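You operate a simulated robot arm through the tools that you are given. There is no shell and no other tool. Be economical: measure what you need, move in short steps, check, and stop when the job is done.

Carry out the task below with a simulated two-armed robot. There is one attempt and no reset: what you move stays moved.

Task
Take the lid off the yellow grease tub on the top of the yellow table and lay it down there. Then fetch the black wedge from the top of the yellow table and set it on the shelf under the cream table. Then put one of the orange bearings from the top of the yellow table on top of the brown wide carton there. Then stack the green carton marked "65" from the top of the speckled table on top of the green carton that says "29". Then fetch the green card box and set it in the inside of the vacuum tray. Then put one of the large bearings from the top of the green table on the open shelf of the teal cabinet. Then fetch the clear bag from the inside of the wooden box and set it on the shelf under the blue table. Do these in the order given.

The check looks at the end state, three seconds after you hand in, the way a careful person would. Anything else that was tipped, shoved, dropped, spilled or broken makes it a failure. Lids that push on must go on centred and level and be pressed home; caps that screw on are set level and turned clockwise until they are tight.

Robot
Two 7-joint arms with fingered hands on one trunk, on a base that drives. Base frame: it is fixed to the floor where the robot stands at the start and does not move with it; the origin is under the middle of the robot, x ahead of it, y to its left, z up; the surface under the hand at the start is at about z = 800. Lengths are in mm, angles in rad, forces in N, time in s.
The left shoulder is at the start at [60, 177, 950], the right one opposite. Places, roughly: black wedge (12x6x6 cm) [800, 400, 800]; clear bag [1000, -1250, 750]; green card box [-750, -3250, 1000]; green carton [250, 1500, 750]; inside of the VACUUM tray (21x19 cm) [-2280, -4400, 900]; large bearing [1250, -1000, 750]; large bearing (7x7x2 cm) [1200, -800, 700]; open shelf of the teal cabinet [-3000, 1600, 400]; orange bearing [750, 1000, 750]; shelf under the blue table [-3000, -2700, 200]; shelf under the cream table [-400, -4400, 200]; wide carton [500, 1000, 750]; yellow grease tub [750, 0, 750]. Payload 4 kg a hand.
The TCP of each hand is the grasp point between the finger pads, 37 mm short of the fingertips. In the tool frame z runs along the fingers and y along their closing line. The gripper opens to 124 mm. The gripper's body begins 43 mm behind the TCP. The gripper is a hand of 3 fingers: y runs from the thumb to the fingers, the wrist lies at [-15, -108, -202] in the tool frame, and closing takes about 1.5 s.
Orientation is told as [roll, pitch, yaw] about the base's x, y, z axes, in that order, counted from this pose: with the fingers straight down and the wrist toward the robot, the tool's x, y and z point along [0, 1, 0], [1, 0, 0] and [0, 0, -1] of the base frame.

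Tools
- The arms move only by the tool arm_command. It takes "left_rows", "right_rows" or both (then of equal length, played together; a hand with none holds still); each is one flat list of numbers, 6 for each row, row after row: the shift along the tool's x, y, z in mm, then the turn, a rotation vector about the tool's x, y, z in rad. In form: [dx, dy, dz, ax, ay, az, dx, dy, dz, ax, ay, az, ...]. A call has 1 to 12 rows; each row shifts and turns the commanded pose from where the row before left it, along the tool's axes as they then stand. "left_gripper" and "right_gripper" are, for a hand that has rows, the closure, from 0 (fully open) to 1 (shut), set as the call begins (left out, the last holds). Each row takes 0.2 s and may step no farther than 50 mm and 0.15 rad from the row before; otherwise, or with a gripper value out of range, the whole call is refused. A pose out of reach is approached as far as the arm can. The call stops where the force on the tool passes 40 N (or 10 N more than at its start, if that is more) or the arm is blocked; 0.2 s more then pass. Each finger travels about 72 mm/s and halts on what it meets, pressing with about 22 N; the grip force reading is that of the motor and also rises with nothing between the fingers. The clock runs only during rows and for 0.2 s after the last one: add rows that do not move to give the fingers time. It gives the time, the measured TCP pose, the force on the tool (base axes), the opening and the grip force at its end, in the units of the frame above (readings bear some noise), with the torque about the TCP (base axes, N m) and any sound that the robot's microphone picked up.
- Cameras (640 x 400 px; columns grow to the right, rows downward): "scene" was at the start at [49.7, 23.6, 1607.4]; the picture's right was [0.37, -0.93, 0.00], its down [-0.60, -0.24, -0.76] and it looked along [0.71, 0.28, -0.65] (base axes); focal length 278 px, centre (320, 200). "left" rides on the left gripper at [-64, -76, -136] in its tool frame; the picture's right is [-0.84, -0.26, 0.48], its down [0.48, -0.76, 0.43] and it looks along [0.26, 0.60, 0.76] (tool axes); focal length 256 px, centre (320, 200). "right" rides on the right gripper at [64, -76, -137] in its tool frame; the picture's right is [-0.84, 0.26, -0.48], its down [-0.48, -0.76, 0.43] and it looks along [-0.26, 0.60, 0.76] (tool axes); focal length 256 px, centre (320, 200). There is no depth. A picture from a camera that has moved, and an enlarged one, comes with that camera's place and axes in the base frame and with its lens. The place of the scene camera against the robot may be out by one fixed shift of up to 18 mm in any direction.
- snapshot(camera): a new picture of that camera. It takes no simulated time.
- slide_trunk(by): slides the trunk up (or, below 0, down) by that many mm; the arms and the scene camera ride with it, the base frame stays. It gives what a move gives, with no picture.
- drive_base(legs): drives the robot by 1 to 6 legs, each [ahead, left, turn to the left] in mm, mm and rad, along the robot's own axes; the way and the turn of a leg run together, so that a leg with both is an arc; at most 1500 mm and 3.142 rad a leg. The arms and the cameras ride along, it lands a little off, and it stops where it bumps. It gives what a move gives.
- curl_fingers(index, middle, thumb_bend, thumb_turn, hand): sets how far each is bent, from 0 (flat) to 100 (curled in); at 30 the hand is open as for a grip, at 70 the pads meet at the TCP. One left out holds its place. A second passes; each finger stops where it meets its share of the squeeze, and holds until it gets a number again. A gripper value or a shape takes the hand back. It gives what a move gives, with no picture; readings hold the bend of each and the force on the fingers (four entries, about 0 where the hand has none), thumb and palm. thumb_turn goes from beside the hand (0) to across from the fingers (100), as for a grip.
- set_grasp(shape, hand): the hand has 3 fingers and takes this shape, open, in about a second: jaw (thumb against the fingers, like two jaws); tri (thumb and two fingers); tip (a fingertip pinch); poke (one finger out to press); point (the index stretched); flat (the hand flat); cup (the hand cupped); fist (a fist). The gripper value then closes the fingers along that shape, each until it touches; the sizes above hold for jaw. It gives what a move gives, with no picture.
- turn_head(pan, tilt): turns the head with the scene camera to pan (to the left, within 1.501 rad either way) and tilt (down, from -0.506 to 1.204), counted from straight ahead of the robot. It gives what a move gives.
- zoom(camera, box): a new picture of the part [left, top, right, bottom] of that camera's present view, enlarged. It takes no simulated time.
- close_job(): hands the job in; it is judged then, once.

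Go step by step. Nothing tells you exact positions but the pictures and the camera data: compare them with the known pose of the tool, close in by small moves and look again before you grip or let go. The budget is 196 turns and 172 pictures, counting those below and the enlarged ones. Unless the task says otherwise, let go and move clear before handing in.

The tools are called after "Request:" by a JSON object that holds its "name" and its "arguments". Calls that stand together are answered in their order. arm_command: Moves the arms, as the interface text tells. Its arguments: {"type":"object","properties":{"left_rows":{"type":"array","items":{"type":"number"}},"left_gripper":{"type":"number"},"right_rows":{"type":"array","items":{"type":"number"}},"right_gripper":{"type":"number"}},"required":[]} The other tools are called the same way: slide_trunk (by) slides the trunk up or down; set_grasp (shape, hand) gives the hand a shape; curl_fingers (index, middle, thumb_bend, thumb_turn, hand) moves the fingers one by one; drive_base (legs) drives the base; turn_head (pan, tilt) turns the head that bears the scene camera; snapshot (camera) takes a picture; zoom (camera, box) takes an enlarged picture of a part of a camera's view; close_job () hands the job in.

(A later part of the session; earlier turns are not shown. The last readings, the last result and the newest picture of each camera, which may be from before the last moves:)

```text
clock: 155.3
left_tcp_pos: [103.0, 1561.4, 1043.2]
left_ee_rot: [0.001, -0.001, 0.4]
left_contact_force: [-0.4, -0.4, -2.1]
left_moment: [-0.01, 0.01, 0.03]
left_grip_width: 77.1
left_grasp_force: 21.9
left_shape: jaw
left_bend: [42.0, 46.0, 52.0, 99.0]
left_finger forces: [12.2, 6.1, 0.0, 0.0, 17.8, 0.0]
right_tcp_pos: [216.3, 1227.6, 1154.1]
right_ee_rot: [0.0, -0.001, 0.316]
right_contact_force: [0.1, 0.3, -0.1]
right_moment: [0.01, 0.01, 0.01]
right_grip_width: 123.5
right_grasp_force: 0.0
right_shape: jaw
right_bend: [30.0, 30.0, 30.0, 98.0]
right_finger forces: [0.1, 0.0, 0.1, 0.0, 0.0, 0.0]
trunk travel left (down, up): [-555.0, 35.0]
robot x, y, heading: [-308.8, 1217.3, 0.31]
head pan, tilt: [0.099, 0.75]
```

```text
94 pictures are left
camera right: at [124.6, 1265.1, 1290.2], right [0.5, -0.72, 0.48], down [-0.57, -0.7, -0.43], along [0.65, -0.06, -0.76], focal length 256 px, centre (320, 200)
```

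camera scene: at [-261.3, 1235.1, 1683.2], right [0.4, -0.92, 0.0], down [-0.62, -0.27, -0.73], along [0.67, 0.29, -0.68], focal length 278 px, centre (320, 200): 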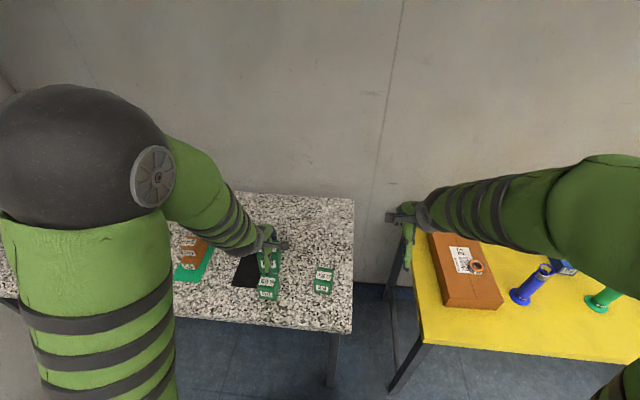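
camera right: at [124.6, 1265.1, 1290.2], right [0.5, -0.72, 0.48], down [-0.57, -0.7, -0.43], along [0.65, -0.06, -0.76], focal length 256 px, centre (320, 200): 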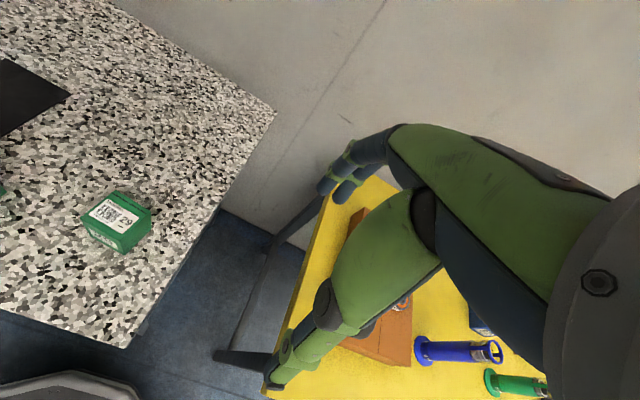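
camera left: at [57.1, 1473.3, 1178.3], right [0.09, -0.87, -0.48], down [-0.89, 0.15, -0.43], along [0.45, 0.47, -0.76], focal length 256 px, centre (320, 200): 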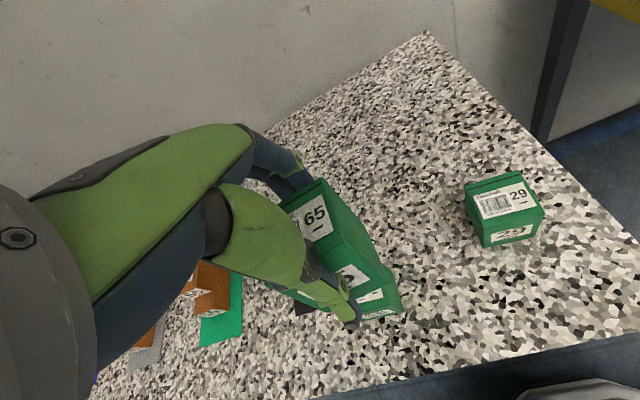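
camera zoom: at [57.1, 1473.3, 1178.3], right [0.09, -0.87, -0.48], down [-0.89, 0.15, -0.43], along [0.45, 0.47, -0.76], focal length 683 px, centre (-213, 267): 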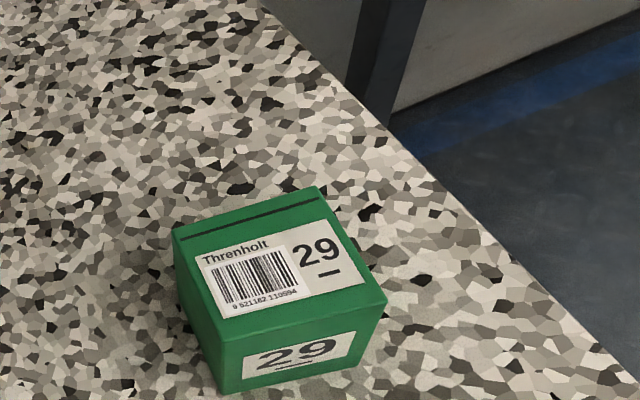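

Request:
{"name": "arm_command", "arguments": {"left_rows": [0, 0, 0, 0, 0, 0.095, 0, 0, 0, 0, 0, 0.095, -36.6, 17.4, 0, 0, 0, 0, -36.6, 17.4, 0, 0, 0, 0, -36.6, 17.4, 0, 0, 0, 0, -36.6, 17.4, 0, 0, 0, 0, 0, 0, 40, 0, 0, 0, 0, 0, 28, 0, 0, 0, 0, 0, 0, 0, 0, 0]}}

Request:
{"name": "zoom", "arguments": {"camera": "scene", "box": [280, 220, 370, 310]}}

Request:
{"name": "snapshot", "arguments": {"camera": "left"}}

```text
clock: 157.3
left_tcp_pos: [198.5, 1433.8, 974.1]
left_ee_rot: [0.003, 0.001, 0.211]
left_contact_force: [0.4, 0.3, -3.0]
left_moment: [0.0, 0.01, -0.03]
left_grip_width: 77.1
left_grasp_force: 22.3
left_shape: jaw
left_bend: [42.0, 46.0, 52.0, 99.0]
left_finger forces: [11.9, 5.8, 0.0, 0.0, 17.5, 0.0]
right_tcp_pos: [215.6, 1227.5, 1155.1]
right_ee_rot: [-0.001, -0.001, 0.314]
right_contact_force: [1.2, 0.4, 0.0]
right_moment: [0.04, 0.02, -0.01]
right_grip_width: 123.7
right_grasp_force: 0.0
right_shape: jaw
right_bend: [30.0, 30.0, 30.0, 98.0]
right_finger forces: [0.1, 0.0, 0.0, 0.0, 0.0, 0.1]
trunk travel left (down, up): [-555.0, 35.0]
robot x, y, heading: [-309.8, 1220.5, 0.309]
head pan, tilt: [0.099, 0.75]
```

```text
4.44 times, centred on (325, 265) of scene
camera zoom: at [-262.0, 1234.9, 1683.3], right [0.4, -0.92, 0.0], down [-0.62, -0.27, -0.73], along [0.67, 0.29, -0.68], focal length 1233 px, centre (298, -89)
```

zoom: 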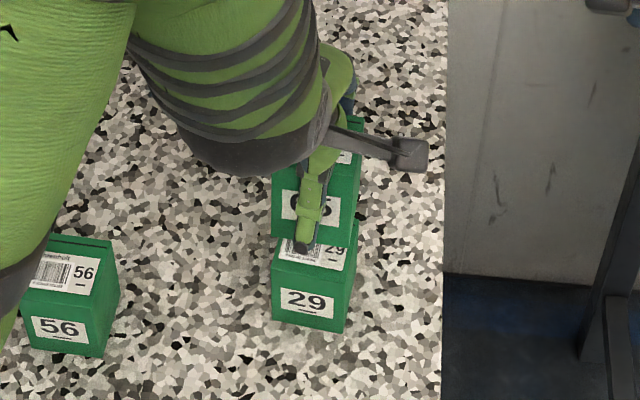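

```text
92 pictures are left
camera left: at [137.6, 1355.0, 1109.3], right [-0.08, -0.87, -0.48], down [-0.84, 0.31, -0.43], along [0.53, 0.38, -0.76], focal length 256 px, centre (320, 200)
```

left: 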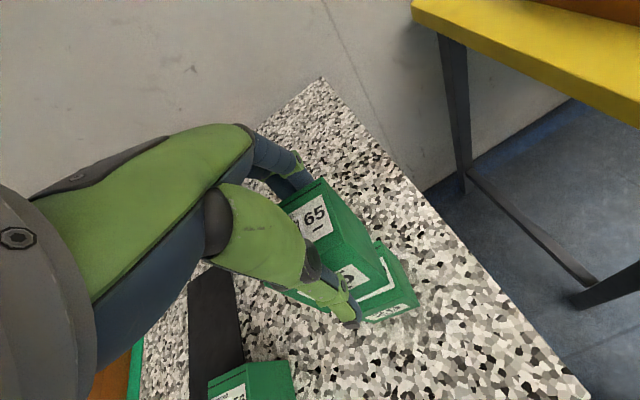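

Request:
{"name": "arm_command", "arguments": {"left_rows": [1, 4, 18, 0, 0, 0, 0, 0, 9, 0, 0, 0, 0, 0, 3, 0, 0, 0, 0, 0, 3, 0, 0, 0, 0, 0, 3, 0, 0, 0, 0, 0, 0, 0, 0, 0]}}

Request:
{"name": "zoom", "arguments": {"camera": "scene", "box": [280, 220, 370, 310]}}

```text
clock: 158.7
left_tcp_pos: [202.6, 1434.0, 938.4]
left_ee_rot: [0.002, 0.001, 0.21]
left_contact_force: [-0.3, 0.5, -2.3]
left_moment: [-0.01, 0.0, 0.01]
left_grip_width: 77.1
left_grasp_force: 21.7
left_shape: jaw
left_bend: [42.0, 46.0, 52.0, 99.0]
left_finger forces: [11.9, 5.7, 0.1, 0.0, 17.4, 0.1]
right_tcp_pos: [215.7, 1226.2, 1155.2]
right_ee_rot: [-0.002, 0.0, 0.313]
right_contact_force: [0.8, -0.1, 0.2]
right_moment: [0.01, 0.01, 0.02]
right_grip_width: 123.6
right_grasp_force: 0.0
right_shape: jaw
right_bend: [30.0, 30.0, 30.0, 98.0]
right_finger forces: [0.0, 0.0, 0.1, 0.0, 0.0, 0.0]
trunk travel left (down, up): [-555.0, 35.0]
robot x, y, heading: [-310.7, 1217.6, 0.315]
head pan, tilt: [0.099, 0.75]
```

```text
4.44 times, centred on (325, 265) of scene
camera zoom: at [-261.9, 1234.7, 1683.3], right [0.4, -0.92, 0.0], down [-0.62, -0.27, -0.73], along [0.67, 0.29, -0.68], focal length 1233 px, centre (298, -89)
```

zoom: 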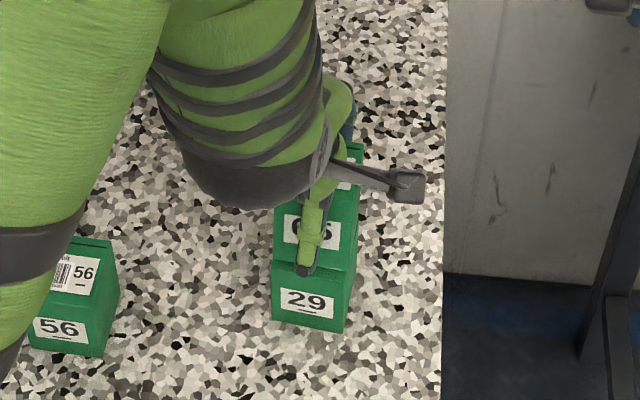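

Request:
{"name": "arm_command", "arguments": {"left_rows": [0, 0, 2, 0, 0, 0, 0, 0, 2, 0, 0, 0, 0, 0, 0, 0, 0, 0]}}

```text
clock: 159.5
left_tcp_pos: [201.2, 1433.3, 934.5]
left_ee_rot: [0.0, -0.004, 0.209]
left_contact_force: [0.1, 0.1, 15.9]
left_moment: [0.03, -0.4, 0.01]
left_grip_width: 77.5
left_grasp_force: 22.3
left_shape: jaw
left_bend: [42.0, 46.0, 52.0, 99.0]
left_finger forces: [13.0, 7.1, 0.0, 0.0, 22.0, 0.0]
right_tcp_pos: [214.6, 1226.8, 1155.6]
right_ee_rot: [0.0, -0.001, 0.316]
right_contact_force: [-0.6, 0.3, -0.4]
right_moment: [0.0, -0.01, 0.01]
right_grip_width: 123.9
right_grasp_force: 0.1
right_shape: jaw
right_bend: [30.0, 30.0, 30.0, 98.0]
right_finger forces: [0.1, 0.0, 0.0, 0.0, 0.0, 0.0]
trunk travel left (down, up): [-555.0, 35.0]
robot x, y, heading: [-311.2, 1220.4, 0.317]
head pan, tilt: [0.099, 0.75]
```

Request:
{"name": "arm_command", "arguments": {"left_rows": [0, 0, -1, 0, 0, 0, 0, 0, 0, 0, 0, 0, 0, 0, 0, 0, 0, 0, 0, 0, 0, 0, 0, 0, 0, 0, 0, 0, 0, 0, 0, 0, 0, 0, 0, 0], "left_gripper": 0.0}}

Request:
{"name": "zoom", "arguments": {"camera": "scene", "box": [280, 220, 370, 310]}}

Request:
{"name": "snapshot", "arguments": {"camera": "left"}}

```text
clock: 160.9
left_tcp_pos: [201.1, 1433.2, 936.4]
left_ee_rot: [0.001, 0.0, 0.21]
left_contact_force: [0.3, -0.5, -0.6]
left_moment: [0.01, -0.02, -0.01]
left_grip_width: 123.4
left_grasp_force: 0.1
left_shape: jaw
left_bend: [30.0, 30.0, 30.0, 98.0]
left_finger forces: [0.0, 0.1, 0.1, 0.0, 0.1, 0.0]
right_tcp_pos: [217.0, 1227.5, 1155.0]
right_ee_rot: [0.0, 0.0, 0.314]
right_contact_force: [0.3, -0.5, 0.2]
right_moment: [0.0, 0.02, -0.01]
right_grip_width: 123.6
right_grasp_force: 0.0
right_shape: jaw
right_bend: [30.0, 30.0, 30.0, 98.0]
right_finger forces: [0.0, 0.0, 0.0, 0.1, 0.1, 0.0]
trunk travel left (down, up): [-555.0, 35.0]
robot x, y, heading: [-310.9, 1217.9, 0.311]
head pan, tilt: [0.099, 0.75]
```

```text
4.44 times, centred on (325, 265) of scene
camera zoom: at [-262.0, 1234.7, 1683.3], right [0.4, -0.92, 0.0], down [-0.62, -0.27, -0.73], along [0.67, 0.29, -0.68], focal length 1233 px, centre (298, -89)
```

zoom: 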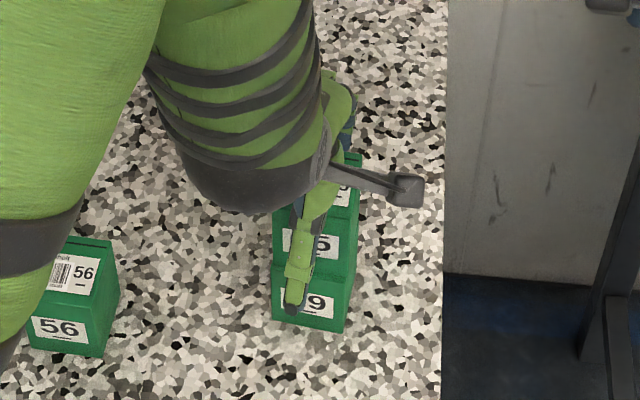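

```text
89 pictures are left
camera left: at [140.8, 1355.5, 1071.0], right [-0.08, -0.87, -0.48], down [-0.84, 0.31, -0.43], along [0.53, 0.38, -0.76], focal length 256 px, centre (320, 200)
```

left: 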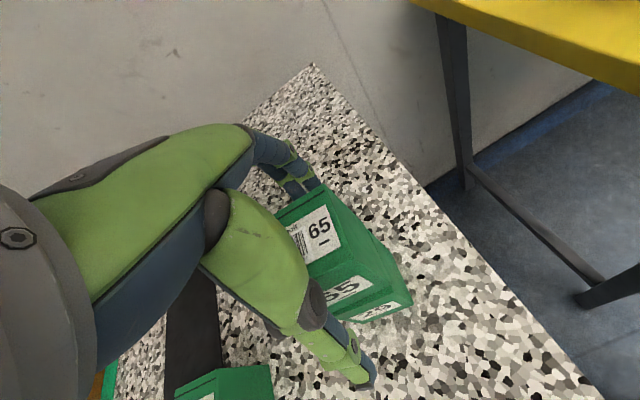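

The stack stands. I'll rise straight up, tuck back, and check.

Request:
{"name": "arm_command", "arguments": {"left_rows": [0, 0, -30, 0, 0, 0, 0, 0, -45, 0, 0, 0, 0, 0, -45, 0, 0, 0, 20, 0, 0, 0, 0, 0, 45, 0, 0, 0, 0, 0, 45, 0, 0, 0, 0, -0.104, 0, 0, 0, 0, 0, 0]}}

Request:
{"name": "zoom", "arguments": {"camera": "scene", "box": [240, 180, 370, 310]}}

```text
clock: 162.5
left_tcp_pos: [178.8, 1538.8, 1057.5]
left_ee_rot: [0.002, 0.003, 0.314]
left_contact_force: [0.2, 0.0, -0.2]
left_moment: [0.0, 0.0, -0.03]
left_grip_width: 123.8
left_grasp_force: 0.1
left_shape: jaw
left_bend: [30.0, 30.0, 30.0, 98.0]
left_finger forces: [0.0, 0.0, 0.1, 0.1, 0.0, 0.1]
right_tcp_pos: [215.0, 1227.9, 1155.0]
right_ee_rot: [0.0, 0.0, 0.314]
right_contact_force: [-0.2, 0.3, 0.0]
right_moment: [-0.02, 0.01, 0.0]
right_grip_width: 123.6
right_grasp_force: 0.0
right_shape: jaw
right_bend: [30.0, 30.0, 30.0, 98.0]
right_finger forces: [0.0, 0.0, 0.1, 0.0, 0.1, 0.0]
trunk travel left (down, up): [-555.0, 35.0]
robot x, y, heading: [-310.1, 1218.4, 0.316]
head pan, tilt: [0.099, 0.75]
```

```text
3.08 times, centred on (305, 245) of scene
camera zoom: at [-262.1, 1234.7, 1683.3], right [0.4, -0.92, 0.0], down [-0.62, -0.27, -0.73], along [0.67, 0.29, -0.68], focal length 854 px, centre (366, 62)
```

zoom: 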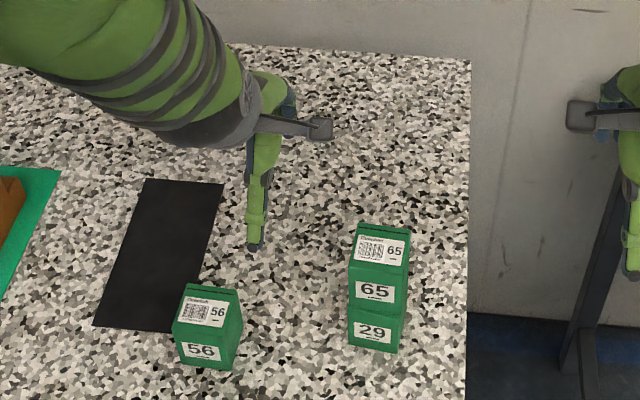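

The stack is straight. Next is the green card box on the navy table behind its panel, so I'll back off and look at the way into the second aisle.

Request:
{"name": "arm_command", "arguments": {"left_rows": [10, -20, 0, 0, 0, 0, 10, -20, 0, 0, 0, 0, 0, 0, 0, 0, 0, 0]}}

Request:
{"name": "drive_base", "arguments": {"legs": [[-350, 0, 0], [0, 0, -2.3]]}}

Request:
{"name": "turn_head", "arguments": {"pan": 0.0, "tilt": 0.4}}

Request:
{"name": "snapshot", "arguments": {"camera": "scene"}}

```text
clock: 163.3
left_tcp_pos: [134.7, 1548.0, 1056.7]
left_ee_rot: [0.002, 0.0, 0.315]
left_contact_force: [0.0, -0.4, -0.4]
left_moment: [0.03, 0.02, 0.0]
left_grip_width: 123.8
left_grasp_force: 0.0
left_shape: jaw
left_bend: [30.0, 30.0, 30.0, 98.0]
left_finger forces: [0.1, 0.0, 0.0, 0.0, 0.0, 0.0]
right_tcp_pos: [215.5, 1227.1, 1152.9]
right_ee_rot: [0.0, -0.002, 0.314]
right_contact_force: [-0.3, 0.4, 0.9]
right_moment: [0.0, 0.0, -0.01]
right_grip_width: 123.9
right_grasp_force: 0.0
right_shape: jaw
right_bend: [30.0, 30.0, 30.0, 98.0]
right_finger forces: [0.1, 0.1, 0.0, 0.1, 0.1, 0.0]
trunk travel left (down, up): [-555.0, 35.0]
robot x, y, heading: [-309.6, 1216.7, 0.316]
head pan, tilt: [0.099, 0.75]
```

```text
clock: 171.0
left_tcp_pos: [-682.0, 559.5, 1056.5]
left_ee_rot: [0.001, 0.001, -1.966]
left_contact_force: [0.0, 0.6, 0.2]
left_moment: [0.04, -0.02, 0.0]
left_grip_width: 123.7
left_grasp_force: 0.1
left_shape: jaw
left_bend: [30.0, 30.0, 30.0, 98.0]
left_finger forces: [0.0, 0.0, 0.0, 0.0, 0.0, 0.1]
right_tcp_pos: [-977.4, 707.5, 1154.2]
right_ee_rot: [0.002, 0.0, -1.968]
right_contact_force: [-0.1, 0.3, 0.1]
right_moment: [0.01, -0.03, 0.01]
right_grip_width: 123.4
right_grasp_force: 0.1
right_shape: jaw
right_bend: [30.0, 30.0, 30.0, 98.0]
right_finger forces: [0.0, 0.0, 0.0, 0.0, 0.1, 0.1]
trunk travel left (down, up): [-555.0, 35.0]
robot x, y, heading: [-642.5, 1113.0, -1.97]
head pan, tilt: [0.099, 0.75]
```

```text
clock: 171.8
left_tcp_pos: [-681.3, 559.2, 1057.2]
left_ee_rot: [0.002, 0.001, -1.967]
left_contact_force: [0.6, -0.2, 0.2]
left_moment: [-0.01, -0.01, 0.02]
left_grip_width: 123.5
left_grasp_force: 0.0
left_shape: jaw
left_bend: [30.0, 30.0, 30.0, 98.0]
left_finger forces: [0.1, 0.0, 0.1, 0.0, 0.0, 0.1]
right_tcp_pos: [-976.8, 707.1, 1155.9]
right_ee_rot: [0.0, -0.001, -1.964]
right_contact_force: [-0.1, 0.4, 0.5]
right_moment: [0.01, 0.04, 0.01]
right_grip_width: 123.8
right_grasp_force: 0.0
right_shape: jaw
right_bend: [30.0, 30.0, 30.0, 98.0]
right_finger forces: [0.0, 0.0, 0.0, 0.1, 0.1, 0.0]
trunk travel left (down, up): [-555.0, 35.0]
robot x, y, heading: [-638.7, 1112.6, -1.964]
head pan, tilt: [0.0, 0.4]
```

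```text
87 pictures are left
camera scene: at [-663.8, 1045.2, 1714.3], right [-0.92, 0.39, 0.0], down [0.15, 0.36, -0.92], along [-0.35, -0.85, -0.39], focal length 278 px, centre (320, 200)
```

scene: 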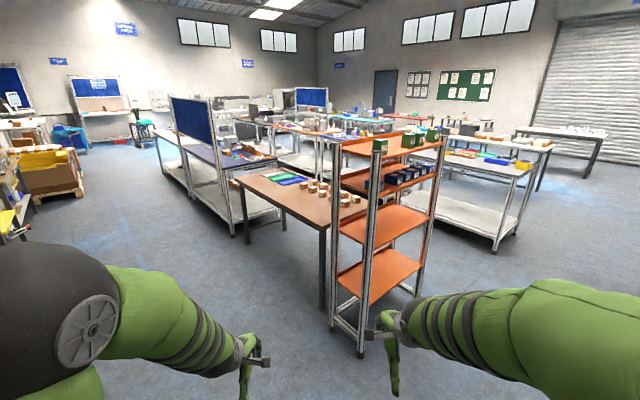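

Request:
{"name": "zoom", "arguments": {"camera": "scene", "box": [150, 80, 350, 205]}}

Request:
{"name": "turn_head", "arguments": {"pan": -0.75, "tilt": 0.4}}

Request:
{"name": "snapshot", "arguments": {"camera": "scene"}}

```text
3.20 times, centred on (250, 142) of scene
camera zoom: at [-663.8, 1045.2, 1714.3], right [-0.92, 0.39, 0.0], down [0.15, 0.36, -0.92], along [-0.35, -0.85, -0.39], focal length 888 px, centre (544, 384)
```

zoom: 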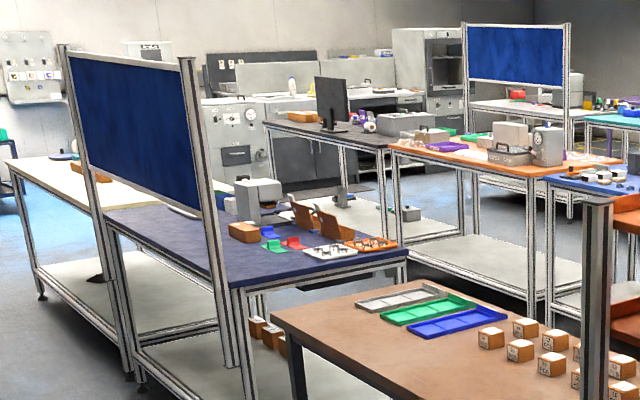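

```text
clock: 172.9
left_tcp_pos: [-680.8, 558.4, 1056.3]
left_ee_rot: [0.001, 0.001, -1.968]
left_contact_force: [-0.9, 0.6, 0.3]
left_moment: [-0.01, 0.03, 0.03]
left_grip_width: 123.5
left_grasp_force: 0.0
left_shape: jaw
left_bend: [30.0, 30.0, 30.0, 98.0]
left_finger forces: [0.0, 0.0, 0.0, 0.0, 0.0, 0.0]
right_tcp_pos: [-977.1, 707.5, 1153.2]
right_ee_rot: [0.0, -0.001, -1.966]
right_contact_force: [0.0, -0.1, 0.1]
right_moment: [0.01, -0.01, -0.03]
right_grip_width: 123.6
right_grasp_force: 0.0
right_shape: jaw
right_bend: [30.0, 30.0, 30.0, 98.0]
right_finger forces: [0.0, 0.0, 0.1, 0.1, 0.0, 0.0]
trunk travel left (down, up): [-555.0, 35.0]
robot x, y, heading: [-636.6, 1108.7, -1.97]
head pan, tilt: [-0.75, 0.4]
```

```text
85 pictures are left
camera scene: at [-712.4, 1092.5, 1714.4], right [-0.41, 0.91, 0.0], down [0.35, 0.16, -0.92], along [-0.84, -0.38, -0.39], focal length 278 px, centre (320, 200)
```

scene: 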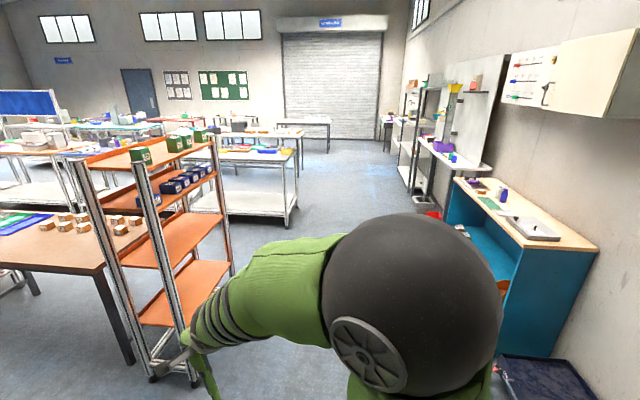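

Aisle two lies west of the orange rack. I'll go round the rack's north-west corner and then south to the back of the navy table.

Request:
{"name": "drive_base", "arguments": {"legs": [[0, 0, -0.657], [1130, 0, 0], [1125, 0, 0], [0, 0, 1.036]]}}

Request:
{"name": "turn_head", "arguments": {"pan": 0.25, "tilt": 0.4}}

Request:
{"name": "snapshot", "arguments": {"camera": "scene"}}

```text
clock: 188.3
left_tcp_pos: [-2409.1, -544.7, 1056.0]
left_ee_rot: [0.002, -0.002, -1.572]
left_contact_force: [0.1, 0.5, -0.7]
left_moment: [0.0, -0.02, -0.02]
left_grip_width: 123.6
left_grasp_force: 0.1
left_shape: jaw
left_bend: [30.0, 30.0, 30.0, 98.0]
left_finger forces: [0.0, 0.1, 0.0, 0.0, 0.1, 0.0]
right_tcp_pos: [-2738.6, -522.0, 1155.0]
right_ee_rot: [-0.001, 0.0, -1.572]
right_contact_force: [-0.2, 0.1, -0.2]
right_moment: [-0.03, -0.06, -0.02]
right_grip_width: 123.6
right_grasp_force: 0.1
right_shape: jaw
right_bend: [30.0, 30.0, 30.0, 98.0]
right_finger forces: [0.0, 0.0, 0.0, 0.0, 0.0, 0.0]
trunk travel left (down, up): [-555.0, 35.0]
robot x, y, heading: [-2585.2, -20.7, -1.573]
head pan, tilt: [-0.75, 0.4]
```

```text
clock: 189.6
left_tcp_pos: [-2408.4, -544.6, 1056.0]
left_ee_rot: [0.0, -0.001, -1.573]
left_contact_force: [0.4, 0.5, -0.6]
left_moment: [0.0, -0.04, 0.01]
left_grip_width: 123.6
left_grasp_force: 0.1
left_shape: jaw
left_bend: [30.0, 30.0, 30.0, 98.0]
left_finger forces: [0.0, 0.0, 0.1, 0.0, 0.0, 0.0]
right_tcp_pos: [-2738.6, -520.8, 1155.6]
right_ee_rot: [-0.002, -0.002, -1.571]
right_contact_force: [0.4, -1.0, -0.4]
right_moment: [-0.01, 0.0, 0.02]
right_grip_width: 123.9
right_grasp_force: 0.1
right_shape: jaw
right_bend: [30.0, 30.0, 30.0, 98.0]
right_finger forces: [0.0, 0.0, 0.0, 0.0, 0.1, 0.0]
trunk travel left (down, up): [-555.0, 35.0]
robot x, y, heading: [-2582.1, -20.5, -1.571]
head pan, tilt: [0.25, 0.4]
```

```text
84 pictures are left
camera scene: at [-2560.3, -86.9, 1714.4], right [-0.97, -0.25, 0.0], down [-0.1, 0.38, -0.92], along [0.23, -0.89, -0.39], focal length 278 px, centre (320, 200)
```

scene: 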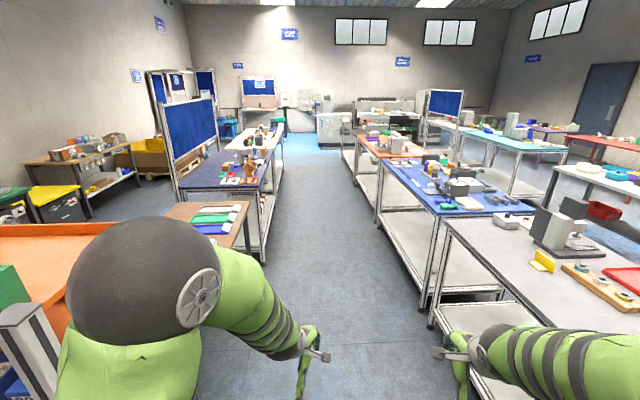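

Request:
{"name": "drive_base", "arguments": {"legs": [[0, -130, 0], [1080, 0, 0], [0, 0, 0.354], [1175, 0, 0], [1170, 0, 0], [0, 0, 1.533]]}}

Request:
{"name": "turn_head", "arguments": {"pan": 0.0, "tilt": 0.55}}

Request:
{"name": "snapshot", "arguments": {"camera": "scene"}}

```text
clock: 212.1
left_tcp_pos: [-1472.6, -2979.0, 1055.9]
left_ee_rot: [0.001, 0.0, 0.312]
left_contact_force: [-0.5, -1.0, -0.2]
left_moment: [0.0, 0.02, -0.02]
left_grip_width: 123.6
left_grasp_force: 0.1
left_shape: jaw
left_bend: [30.0, 30.0, 30.0, 98.0]
left_finger forces: [0.1, 0.0, 0.0, 0.1, 0.0, 0.1]
right_tcp_pos: [-1392.0, -3298.4, 1154.9]
right_ee_rot: [0.0, 0.0, 0.315]
right_contact_force: [0.2, 0.1, 0.0]
right_moment: [-0.03, 0.01, 0.02]
right_grip_width: 123.9
right_grasp_force: 0.0
right_shape: jaw
right_bend: [30.0, 30.0, 30.0, 98.0]
right_finger forces: [0.1, 0.0, 0.0, 0.0, 0.0, 0.0]
trunk travel left (down, up): [-555.0, 35.0]
robot x, y, heading: [-1917.2, -3309.3, 0.309]
head pan, tilt: [0.25, 0.4]
```

```text
clock: 212.8
left_tcp_pos: [-1472.3, -2978.6, 1055.8]
left_ee_rot: [0.001, 0.0, 0.313]
left_contact_force: [0.0, 0.8, 0.6]
left_moment: [-0.03, -0.01, -0.02]
left_grip_width: 123.7
left_grasp_force: 0.0
left_shape: jaw
left_bend: [30.0, 30.0, 30.0, 98.0]
left_finger forces: [0.1, 0.1, 0.1, 0.1, 0.1, 0.0]
right_tcp_pos: [-1391.3, -3299.3, 1154.8]
right_ee_rot: [-0.002, 0.0, 0.314]
right_contact_force: [0.7, -0.6, 0.5]
right_moment: [0.01, 0.0, 0.0]
right_grip_width: 123.8
right_grasp_force: 0.0
right_shape: jaw
right_bend: [30.0, 30.0, 30.0, 98.0]
right_finger forces: [0.0, 0.0, 0.1, 0.1, 0.0, 0.0]
trunk travel left (down, up): [-555.0, 35.0]
robot x, y, heading: [-1919.9, -3305.7, 0.315]
head pan, tilt: [0.0, 0.55]
```

```text
83 pictures are left
camera scene: at [-1860.0, -3296.5, 1700.7], right [0.31, -0.95, 0.0], down [-0.5, -0.16, -0.85], along [0.81, 0.26, -0.52], focal length 278 px, centre (320, 200)
```

scene: 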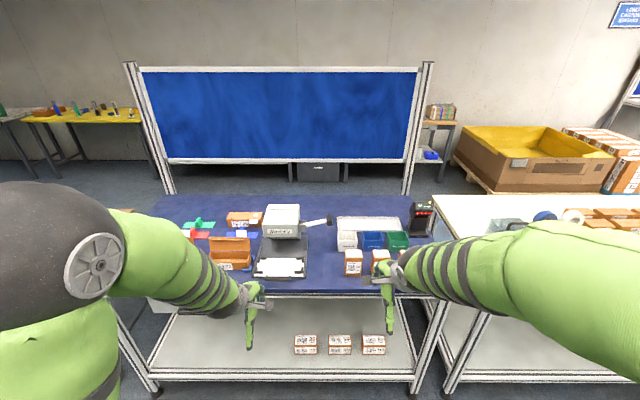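

Request:
{"name": "zoom", "arguments": {"camera": "scene", "box": [320, 195, 440, 280]}}

Request:
{"name": "snapshot", "arguments": {"camera": "right"}}

```text
4.71 times, centred on (380, 238) of scene
camera zoom: at [-1860.0, -3296.5, 1700.7], right [0.31, -0.95, 0.0], down [-0.5, -0.16, -0.85], along [0.81, 0.26, -0.52], focal length 1306 px, centre (38, 24)
```

zoom: 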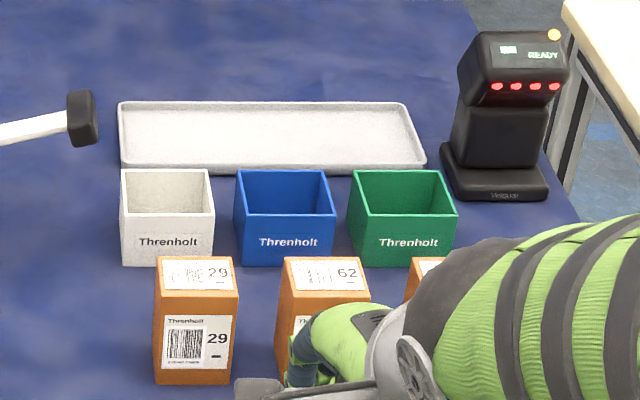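

```text
81 pictures are left
camera right: at [-1483.5, -3261.4, 1290.4], right [0.5, -0.72, 0.48], down [-0.57, -0.69, -0.43], along [0.65, -0.06, -0.76], focal length 256 px, centre (320, 200)
```

right: 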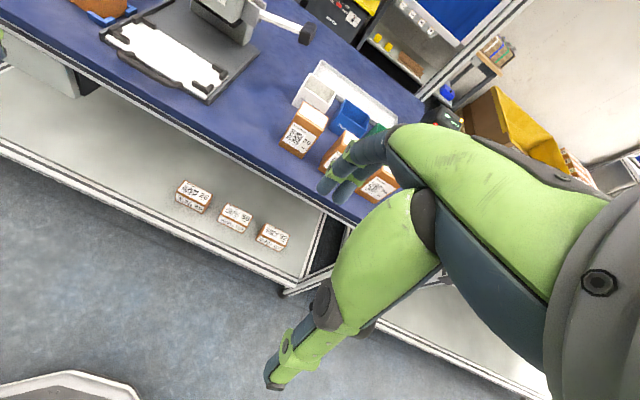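

The open green "Threnholt" box must be the one meant; it stands near (-776, -3330) among its neighbours. I'll move in so the right hand can reach it.

Request:
{"name": "drive_base", "arguments": {"legs": [[330, -120, 0]]}}

Request:
{"name": "arm_command", "arguments": {"right_rows": [-45, 0, 0, 0, 0, 0, -45, 0, 0, 0, 0, 0, -40, 10, 0, 0, 0, 0, 0, 40, 0, 0, 0, 0, 0, 40, 0, 0, 0, 0, 0, 0, 0, 0, 0, 0]}}

Request:
{"name": "snapshot", "arguments": {"camera": "right"}}

Request:
{"name": "snapshot", "arguments": {"camera": "scene"}}

```text
clock: 215.1
left_tcp_pos: [-1119.5, -2994.7, 1056.1]
left_ee_rot: [0.0, 0.001, 0.311]
left_contact_force: [0.2, 0.1, -0.4]
left_moment: [0.0, -0.04, -0.01]
left_grip_width: 123.6
left_grasp_force: 0.1
left_shape: jaw
left_bend: [30.0, 30.0, 30.0, 98.0]
left_finger forces: [0.1, 0.1, 0.0, 0.1, 0.0, 0.1]
right_tcp_pos: [-1040.6, -3314.2, 1154.2]
right_ee_rot: [0.0, -0.001, 0.309]
right_contact_force: [-0.2, -0.4, -0.7]
right_moment: [0.03, 0.03, -0.03]
right_grip_width: 123.4
right_grasp_force: 0.0
right_shape: jaw
right_bend: [30.0, 30.0, 30.0, 98.0]
right_finger forces: [0.0, 0.1, 0.0, 0.0, 0.0, 0.0]
trunk travel left (down, up): [-555.0, 35.0]
robot x, y, heading: [-1568.5, -3323.3, 0.31]
head pan, tilt: [0.0, 0.55]
```

```text
clock: 216.5
left_tcp_pos: [-1120.6, -2993.4, 1056.3]
left_ee_rot: [-0.001, 0.0, 0.308]
left_contact_force: [0.3, 0.7, 0.1]
left_moment: [-0.05, 0.0, -0.05]
left_grip_width: 123.8
left_grasp_force: 0.1
left_shape: jaw
left_bend: [30.0, 30.0, 30.0, 98.0]
left_finger forces: [0.0, 0.0, 0.1, 0.1, 0.1, 0.0]
right_tcp_pos: [-917.5, -3410.4, 1155.3]
right_ee_rot: [-0.002, -0.003, 0.312]
right_contact_force: [0.2, 0.3, -1.0]
right_moment: [-0.03, -0.03, -0.03]
right_grip_width: 123.9
right_grasp_force: 0.0
right_shape: jaw
right_bend: [30.0, 30.0, 30.0, 98.0]
right_finger forces: [0.0, 0.0, 0.0, 0.0, 0.0, 0.0]
trunk travel left (down, up): [-555.0, 35.0]
robot x, y, heading: [-1571.7, -3323.2, 0.302]
head pan, tilt: [0.0, 0.55]
```

```text
80 pictures are left
camera right: at [-1008.9, -3372.4, 1290.8], right [0.5, -0.72, 0.48], down [-0.57, -0.69, -0.43], along [0.65, -0.06, -0.76], focal length 256 px, centre (320, 200)
```

right: 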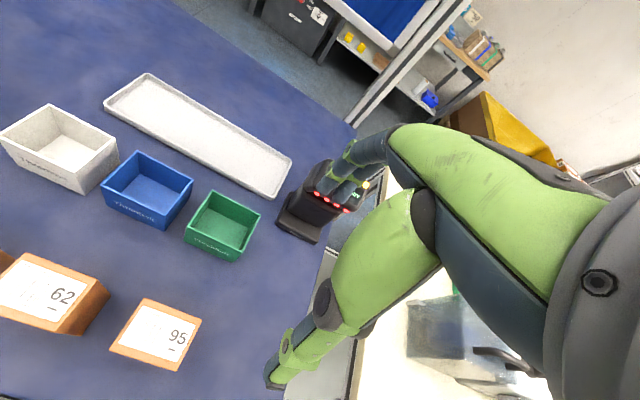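

```text
79 pictures are left
camera scene: at [-1510.3, -3309.5, 1700.7], right [0.3, -0.95, 0.0], down [-0.5, -0.16, -0.85], along [0.81, 0.26, -0.52], focal length 278 px, centre (320, 200)
```

scene: 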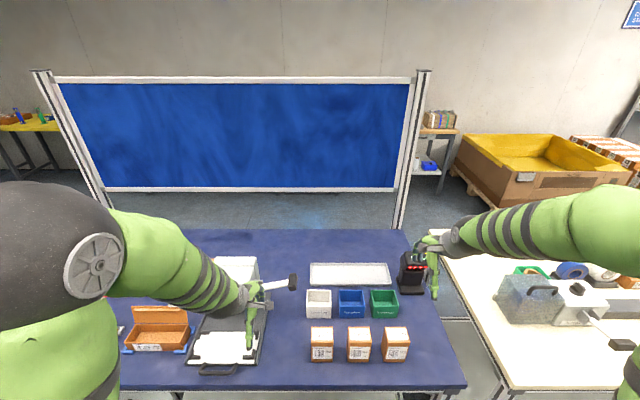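

The box top is at about z 937, so this table's top is near 880. The box is about 75 x 66 mm, centred near (-855, -3318). I'll go over it.

Request:
{"name": "arm_command", "arguments": {"right_rows": [34, 44, 0, 0, 0, 0, 34, 44, 0, 0, 0, 0, 0, 0, 45, 0, 0, 0, 0, 0, 45, 0, 0, 0, 0, 0, 45, 0, 0, 0, 0, 0, 0, 0, 0, 0]}}

Request:
{"name": "snapshot", "arguments": {"camera": "right"}}

Request:
{"name": "zoom", "arguments": {"camera": "scene", "box": [280, 240, 440, 370]}}

```text
refused: row 1 steps farther than a row can; nothing moved
```

```text
78 pictures are left
camera right: at [-1008.9, -3372.4, 1290.8], right [0.5, -0.72, 0.48], down [-0.57, -0.69, -0.43], along [0.65, -0.06, -0.76], focal length 256 px, centre (320, 200)
```

right: 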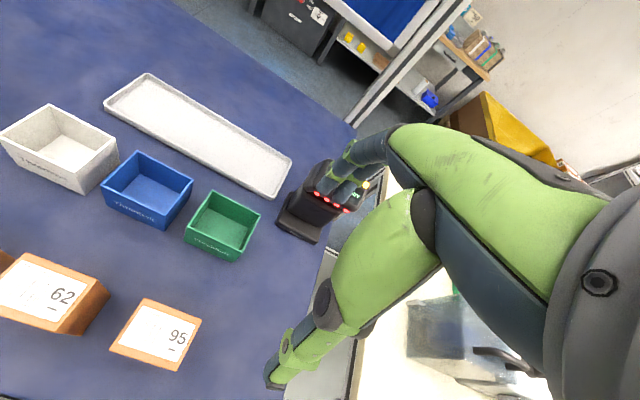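

```text
3.08 times, centred on (360, 305) of scene
camera zoom: at [-1510.3, -3309.5, 1700.7], right [0.3, -0.95, 0.0], down [-0.5, -0.16, -0.85], along [0.81, 0.26, -0.52], focal length 854 px, centre (197, -123)
```

zoom: 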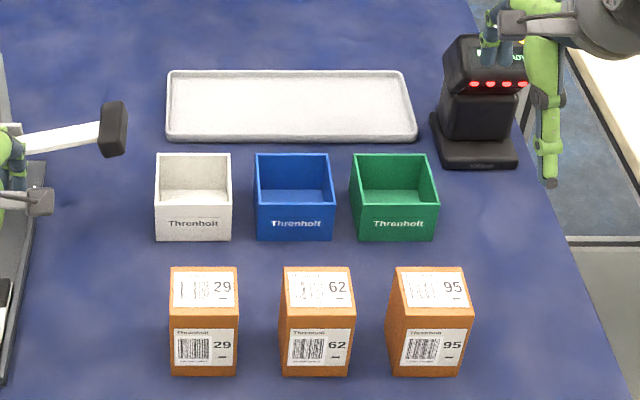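

Request:
{"name": "arm_command", "arguments": {"right_rows": [24, 29, 0, 0, 0, 0, 22, 29, 0, 0, 0, 0, 22, 29, 0, 0, 0, 0, 0, 0, 45, 0, 0, 0, 0, 0, 45, 0, 0, 0, 0, 0, 45, 0, 0, 0, 0, 0, 0, 0, 0, 0]}}

Request:
{"name": "snapshot", "arguments": {"camera": "right"}}

Request:
{"name": "zoom", "arguments": {"camera": "scene", "box": [280, 240, 440, 370]}}

```text
clock: 218.1
left_tcp_pos: [-1120.2, -2993.5, 1055.9]
left_ee_rot: [0.001, 0.0, 0.308]
left_contact_force: [0.5, 0.2, 0.3]
left_moment: [-0.02, 0.0, -0.02]
left_grip_width: 123.9
left_grasp_force: 0.1
left_shape: jaw
left_bend: [30.0, 30.0, 30.0, 98.0]
left_finger forces: [0.1, 0.1, 0.1, 0.1, 0.0, 0.1]
right_tcp_pos: [-854.6, -3319.1, 1020.4]
right_ee_rot: [0.0, -0.001, 0.31]
right_contact_force: [0.2, -0.5, -0.2]
right_moment: [0.0, 0.02, -0.03]
right_grip_width: 123.8
right_grasp_force: 0.1
right_shape: jaw
right_bend: [30.0, 30.0, 30.0, 98.0]
right_finger forces: [0.0, 0.1, 0.0, 0.0, 0.0, 0.1]
trunk travel left (down, up): [-555.0, 35.0]
robot x, y, heading: [-1565.8, -3319.1, 0.31]
head pan, tilt: [0.0, 0.55]
```

```text
76 pictures are left
camera right: at [-946.4, -3281.6, 1156.9], right [0.5, -0.72, 0.48], down [-0.58, -0.69, -0.43], along [0.65, -0.06, -0.76], focal length 256 px, centre (320, 200)
```

right: 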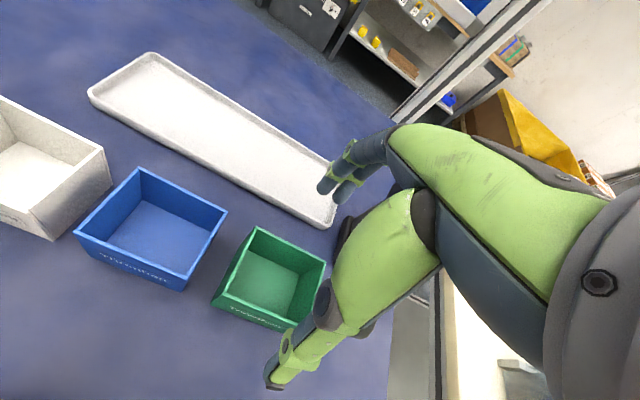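

```text
3.08 times, centred on (360, 305) of scene
camera zoom: at [-1509.1, -3310.8, 1700.7], right [0.3, -0.95, 0.0], down [-0.5, -0.16, -0.85], along [0.81, 0.26, -0.52], focal length 854 px, centre (197, -123)
```

zoom: 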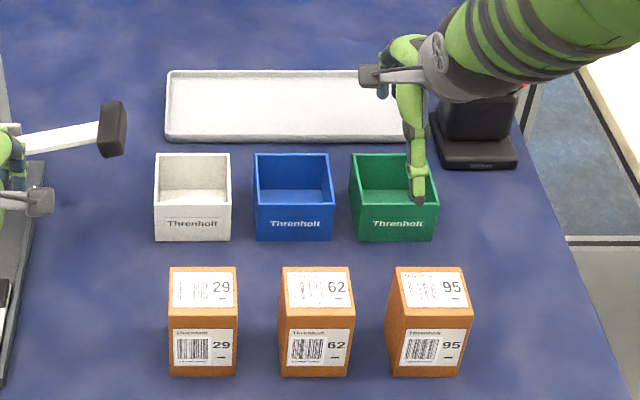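

Request:
{"name": "arm_command", "arguments": {"right_rows": [6, -1, 0, 0, 0, 0, 0, 0, 35, 0, 0, 0, 0, 0, 30, 0, 0, 0, 0, 0, 14, 0, 0, 0, 0, 0, 0, 0, 0, 0]}}

Request:
{"name": "zoom", "arguments": {"camera": "scene", "box": [280, 240, 440, 370]}}

Request:
{"name": "snapshot", "arguments": {"camera": "right"}}

```text
clock: 219.3
left_tcp_pos: [-1119.6, -2994.5, 1055.7]
left_ee_rot: [0.003, -0.001, 0.309]
left_contact_force: [0.5, -0.2, 0.3]
left_moment: [-0.01, 0.0, 0.01]
left_grip_width: 123.8
left_grasp_force: 0.1
left_shape: jaw
left_bend: [30.0, 30.0, 30.0, 98.0]
left_finger forces: [0.0, 0.0, 0.0, 0.0, 0.0, 0.0]
right_tcp_pos: [-855.8, -3315.2, 939.4]
right_ee_rot: [-0.002, 0.0, 0.311]
right_contact_force: [0.8, -0.6, -0.9]
right_moment: [0.02, -0.01, 0.03]
right_grip_width: 123.7
right_grasp_force: 0.1
right_shape: jaw
right_bend: [30.0, 30.0, 30.0, 98.0]
right_finger forces: [0.0, 0.0, 0.0, 0.1, 0.0, 0.0]
trunk travel left (down, up): [-555.0, 35.0]
robot x, y, heading: [-1570.4, -3320.1, 0.31]
head pan, tilt: [0.0, 0.55]
```

```text
3.08 times, centred on (360, 305) of scene
camera zoom: at [-1508.8, -3310.8, 1700.7], right [0.3, -0.95, 0.0], down [-0.5, -0.16, -0.85], along [0.81, 0.26, -0.52], focal length 854 px, centre (197, -123)
```

zoom: 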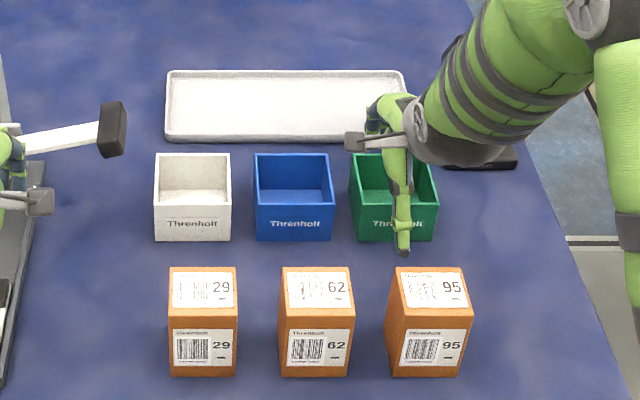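

```text
73 pictures are left
camera right: at [-947.7, -3277.5, 1075.6], right [0.5, -0.72, 0.48], down [-0.58, -0.69, -0.43], along [0.65, -0.06, -0.76], focal length 256 px, centre (320, 200)
```

right: 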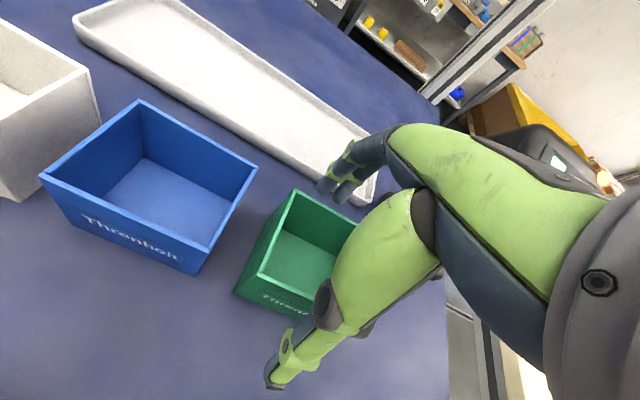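

Request:
{"name": "arm_command", "arguments": {"right_rows": [0, 0, 0, 0, 0, 0, 0, 0, 0, 0, 0, 0, 0, 0, 0, 0, 0, 0, 0, 0, 0, 0, 0, 0, 0, 0, 0, 0, 0, 0, 0, 0, 0, 0, 0, 0], "right_gripper": 1.0}}

Request:
{"name": "snapshot", "arguments": {"camera": "right"}}

```text
clock: 220.7
left_tcp_pos: [-1119.9, -2995.3, 1056.0]
left_ee_rot: [0.003, -0.001, 0.31]
left_contact_force: [1.0, -0.8, -0.7]
left_moment: [0.01, -0.01, -0.03]
left_grip_width: 123.6
left_grasp_force: 0.1
left_shape: jaw
left_bend: [30.0, 30.0, 30.0, 98.0]
left_finger forces: [0.0, 0.1, 0.0, 0.0, 0.1, 0.1]
right_tcp_pos: [-856.4, -3315.0, 940.0]
right_ee_rot: [0.0, -0.002, 0.31]
right_contact_force: [-1.9, -0.8, 5.8]
right_moment: [0.07, -0.06, -0.01]
right_grip_width: 82.9
right_grasp_force: 22.4
right_shape: jaw
right_bend: [38.0, 42.0, 49.0, 99.0]
right_finger forces: [13.7, 7.3, 0.1, 0.1, 23.7, 0.1]
trunk travel left (down, up): [-555.0, 35.0]
robot x, y, heading: [-1566.3, -3321.7, 0.309]
head pan, tilt: [0.0, 0.55]
```

```text
72 pictures are left
camera right: at [-948.0, -3277.7, 1076.1], right [0.5, -0.72, 0.48], down [-0.58, -0.69, -0.43], along [0.65, -0.06, -0.76], focal length 256 px, centre (320, 200)
```

right: 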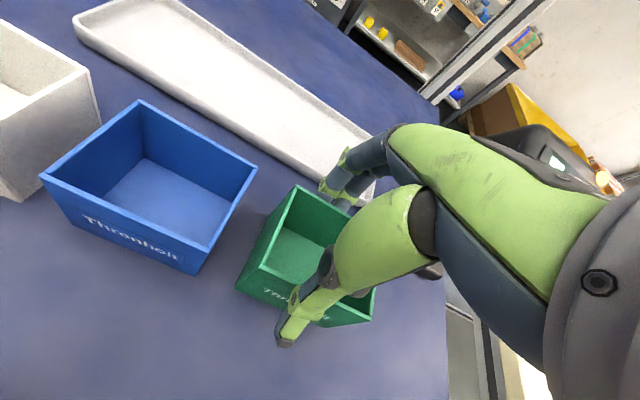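

Request:
{"name": "arm_command", "arguments": {"right_rows": [0, 0, -8, 0, 0, 0, 0, 0, -30, 0, 0, 0, 0, 0, -45, 0, 0, 0, 0, 0, -45, 0, 0, 0, 0, 0, -45, 0, 0, 0, 0, 0, 0, 0, 0, 0]}}

Request:
{"name": "zoom", "arguments": {"camera": "scene", "box": [320, 200, 440, 330]}}

```text
clock: 222.1
left_tcp_pos: [-1118.7, -2994.5, 1056.0]
left_ee_rot: [0.0, 0.001, 0.31]
left_contact_force: [-1.0, -0.4, -0.1]
left_moment: [-0.01, 0.03, -0.02]
left_grip_width: 123.8
left_grasp_force: 0.0
left_shape: jaw
left_bend: [30.0, 30.0, 30.0, 98.0]
left_finger forces: [0.0, 0.0, 0.0, 0.1, 0.0, 0.1]
right_tcp_pos: [-854.9, -3315.1, 1116.3]
right_ee_rot: [-0.001, 0.003, 0.313]
right_contact_force: [-0.2, -1.1, -0.5]
right_moment: [0.01, 0.06, 0.02]
right_grip_width: 83.4
right_grasp_force: 22.0
right_shape: jaw
right_bend: [38.0, 42.0, 49.0, 99.0]
right_finger forces: [14.2, 7.4, 0.0, 0.0, 22.5, 0.0]
trunk travel left (down, up): [-555.0, 35.0]
robot x, y, heading: [-1565.4, -3318.5, 0.313]
head pan, tilt: [0.0, 0.55]
```

```text
3.08 times, centred on (380, 265) of scene
camera zoom: at [-1508.2, -3310.8, 1700.6], right [0.3, -0.95, 0.0], down [-0.5, -0.16, -0.85], along [0.81, 0.26, -0.52], focal length 854 px, centre (135, 0)
```

zoom: 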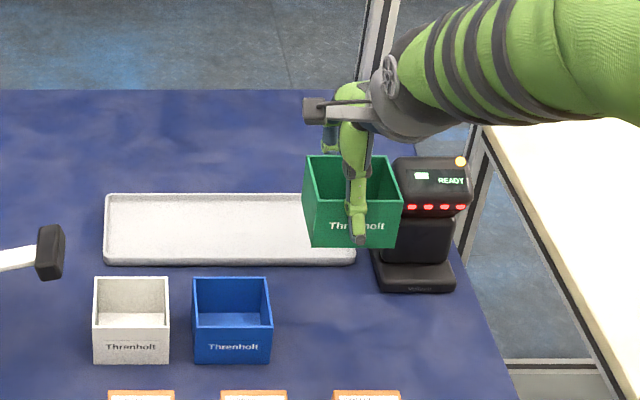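

The green box is held. I'll tuck in and go to the opposite row, where the vacuum tray should be near (-2280, -4400).

Request:
{"name": "arm_command", "arguments": {"right_rows": [0, -45, 0, 0, 0, 0, 0, -45, 0, 0, 0, 0, 0, -45, 0, 0, 0, 0, 0, -45, 0, 0, 0, 0, 0, -40, 0, 0, 0, 0, 0, 0, 0, 0, 0, 0]}}

Request:
{"name": "drive_base", "arguments": {"legs": [[-150, 0, 0], [0, 0, -1.537], [1038, 0, 0], [0, 0, -1.606]]}}

Request:
{"name": "snapshot", "arguments": {"camera": "scene"}}

```text
clock: 223.5
left_tcp_pos: [-1119.7, -2993.4, 1055.0]
left_ee_rot: [0.0, -0.001, 0.309]
left_contact_force: [-0.2, -0.4, 0.0]
left_moment: [-0.06, -0.02, -0.01]
left_grip_width: 123.5
left_grasp_force: 0.1
left_shape: jaw
left_bend: [30.0, 30.0, 30.0, 98.0]
left_finger forces: [0.0, 0.1, 0.0, 0.1, 0.1, 0.1]
right_tcp_pos: [-1065.5, -3383.4, 1113.9]
right_ee_rot: [0.001, -0.001, 0.309]
right_contact_force: [-0.4, 0.6, -0.4]
right_moment: [0.04, 0.02, 0.01]
right_grip_width: 83.2
right_grasp_force: 22.2
right_shape: jaw
right_bend: [38.0, 42.0, 49.0, 99.0]
right_finger forces: [14.2, 7.5, 0.1, 0.0, 22.4, 0.1]
trunk travel left (down, up): [-555.0, 35.0]
robot x, y, heading: [-1568.0, -3322.6, 0.307]
head pan, tilt: [0.0, 0.55]
```

```text
clock: 237.5
left_tcp_pos: [-1818.7, -4680.8, 1056.1]
left_ee_rot: [0.001, 0.001, -2.837]
left_contact_force: [0.7, 0.0, 0.1]
left_moment: [-0.01, 0.0, -0.03]
left_grip_width: 123.6
left_grasp_force: 0.1
left_shape: jaw
left_bend: [30.0, 30.0, 30.0, 98.0]
left_finger forces: [0.0, 0.0, 0.1, 0.1, 0.0, 0.0]
right_tcp_pos: [-1871.9, -4292.4, 1116.0]
right_ee_rot: [-0.001, 0.0, -2.837]
right_contact_force: [0.1, -0.6, -0.2]
right_moment: [-0.01, 0.02, 0.02]
right_grip_width: 83.1
right_grasp_force: 22.1
right_shape: jaw
right_bend: [38.0, 42.0, 50.0, 99.0]
right_finger forces: [13.9, 7.3, 0.0, 0.0, 21.5, 0.0]
trunk travel left (down, up): [-555.0, 35.0]
robot x, y, heading: [-1370.9, -4356.1, -2.836]
head pan, tilt: [0.0, 0.55]
```

```text
70 pictures are left
camera scene: at [-1427.3, -4381.9, 1700.7], right [-0.3, 0.95, 0.0], down [0.5, 0.16, -0.85], along [-0.81, -0.26, -0.52], focal length 278 px, centre (320, 200)
```

scene: 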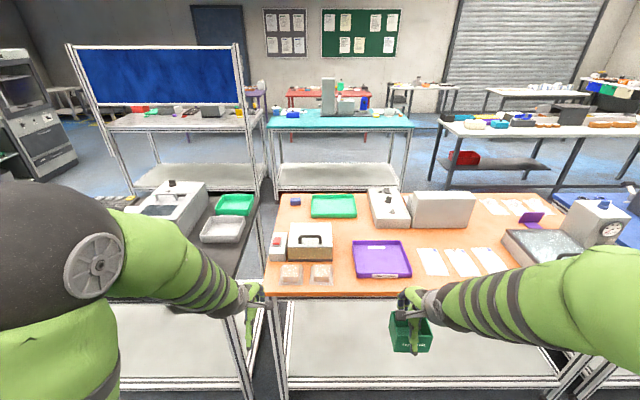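

Request:
{"name": "zoom", "arguments": {"camera": "scene", "box": [190, 185, 440, 300]}}

```text
2.56 times, centred on (315, 242) of scene
camera zoom: at [-1427.3, -4381.9, 1700.7], right [-0.3, 0.95, 0.0], down [0.5, 0.16, -0.85], along [-0.81, -0.26, -0.52], focal length 710 px, centre (333, 91)
```

zoom: 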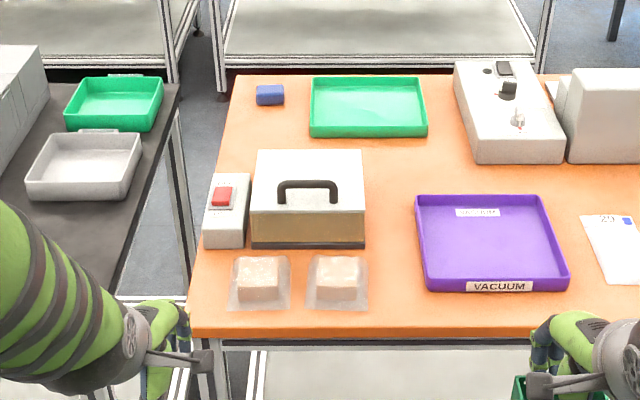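

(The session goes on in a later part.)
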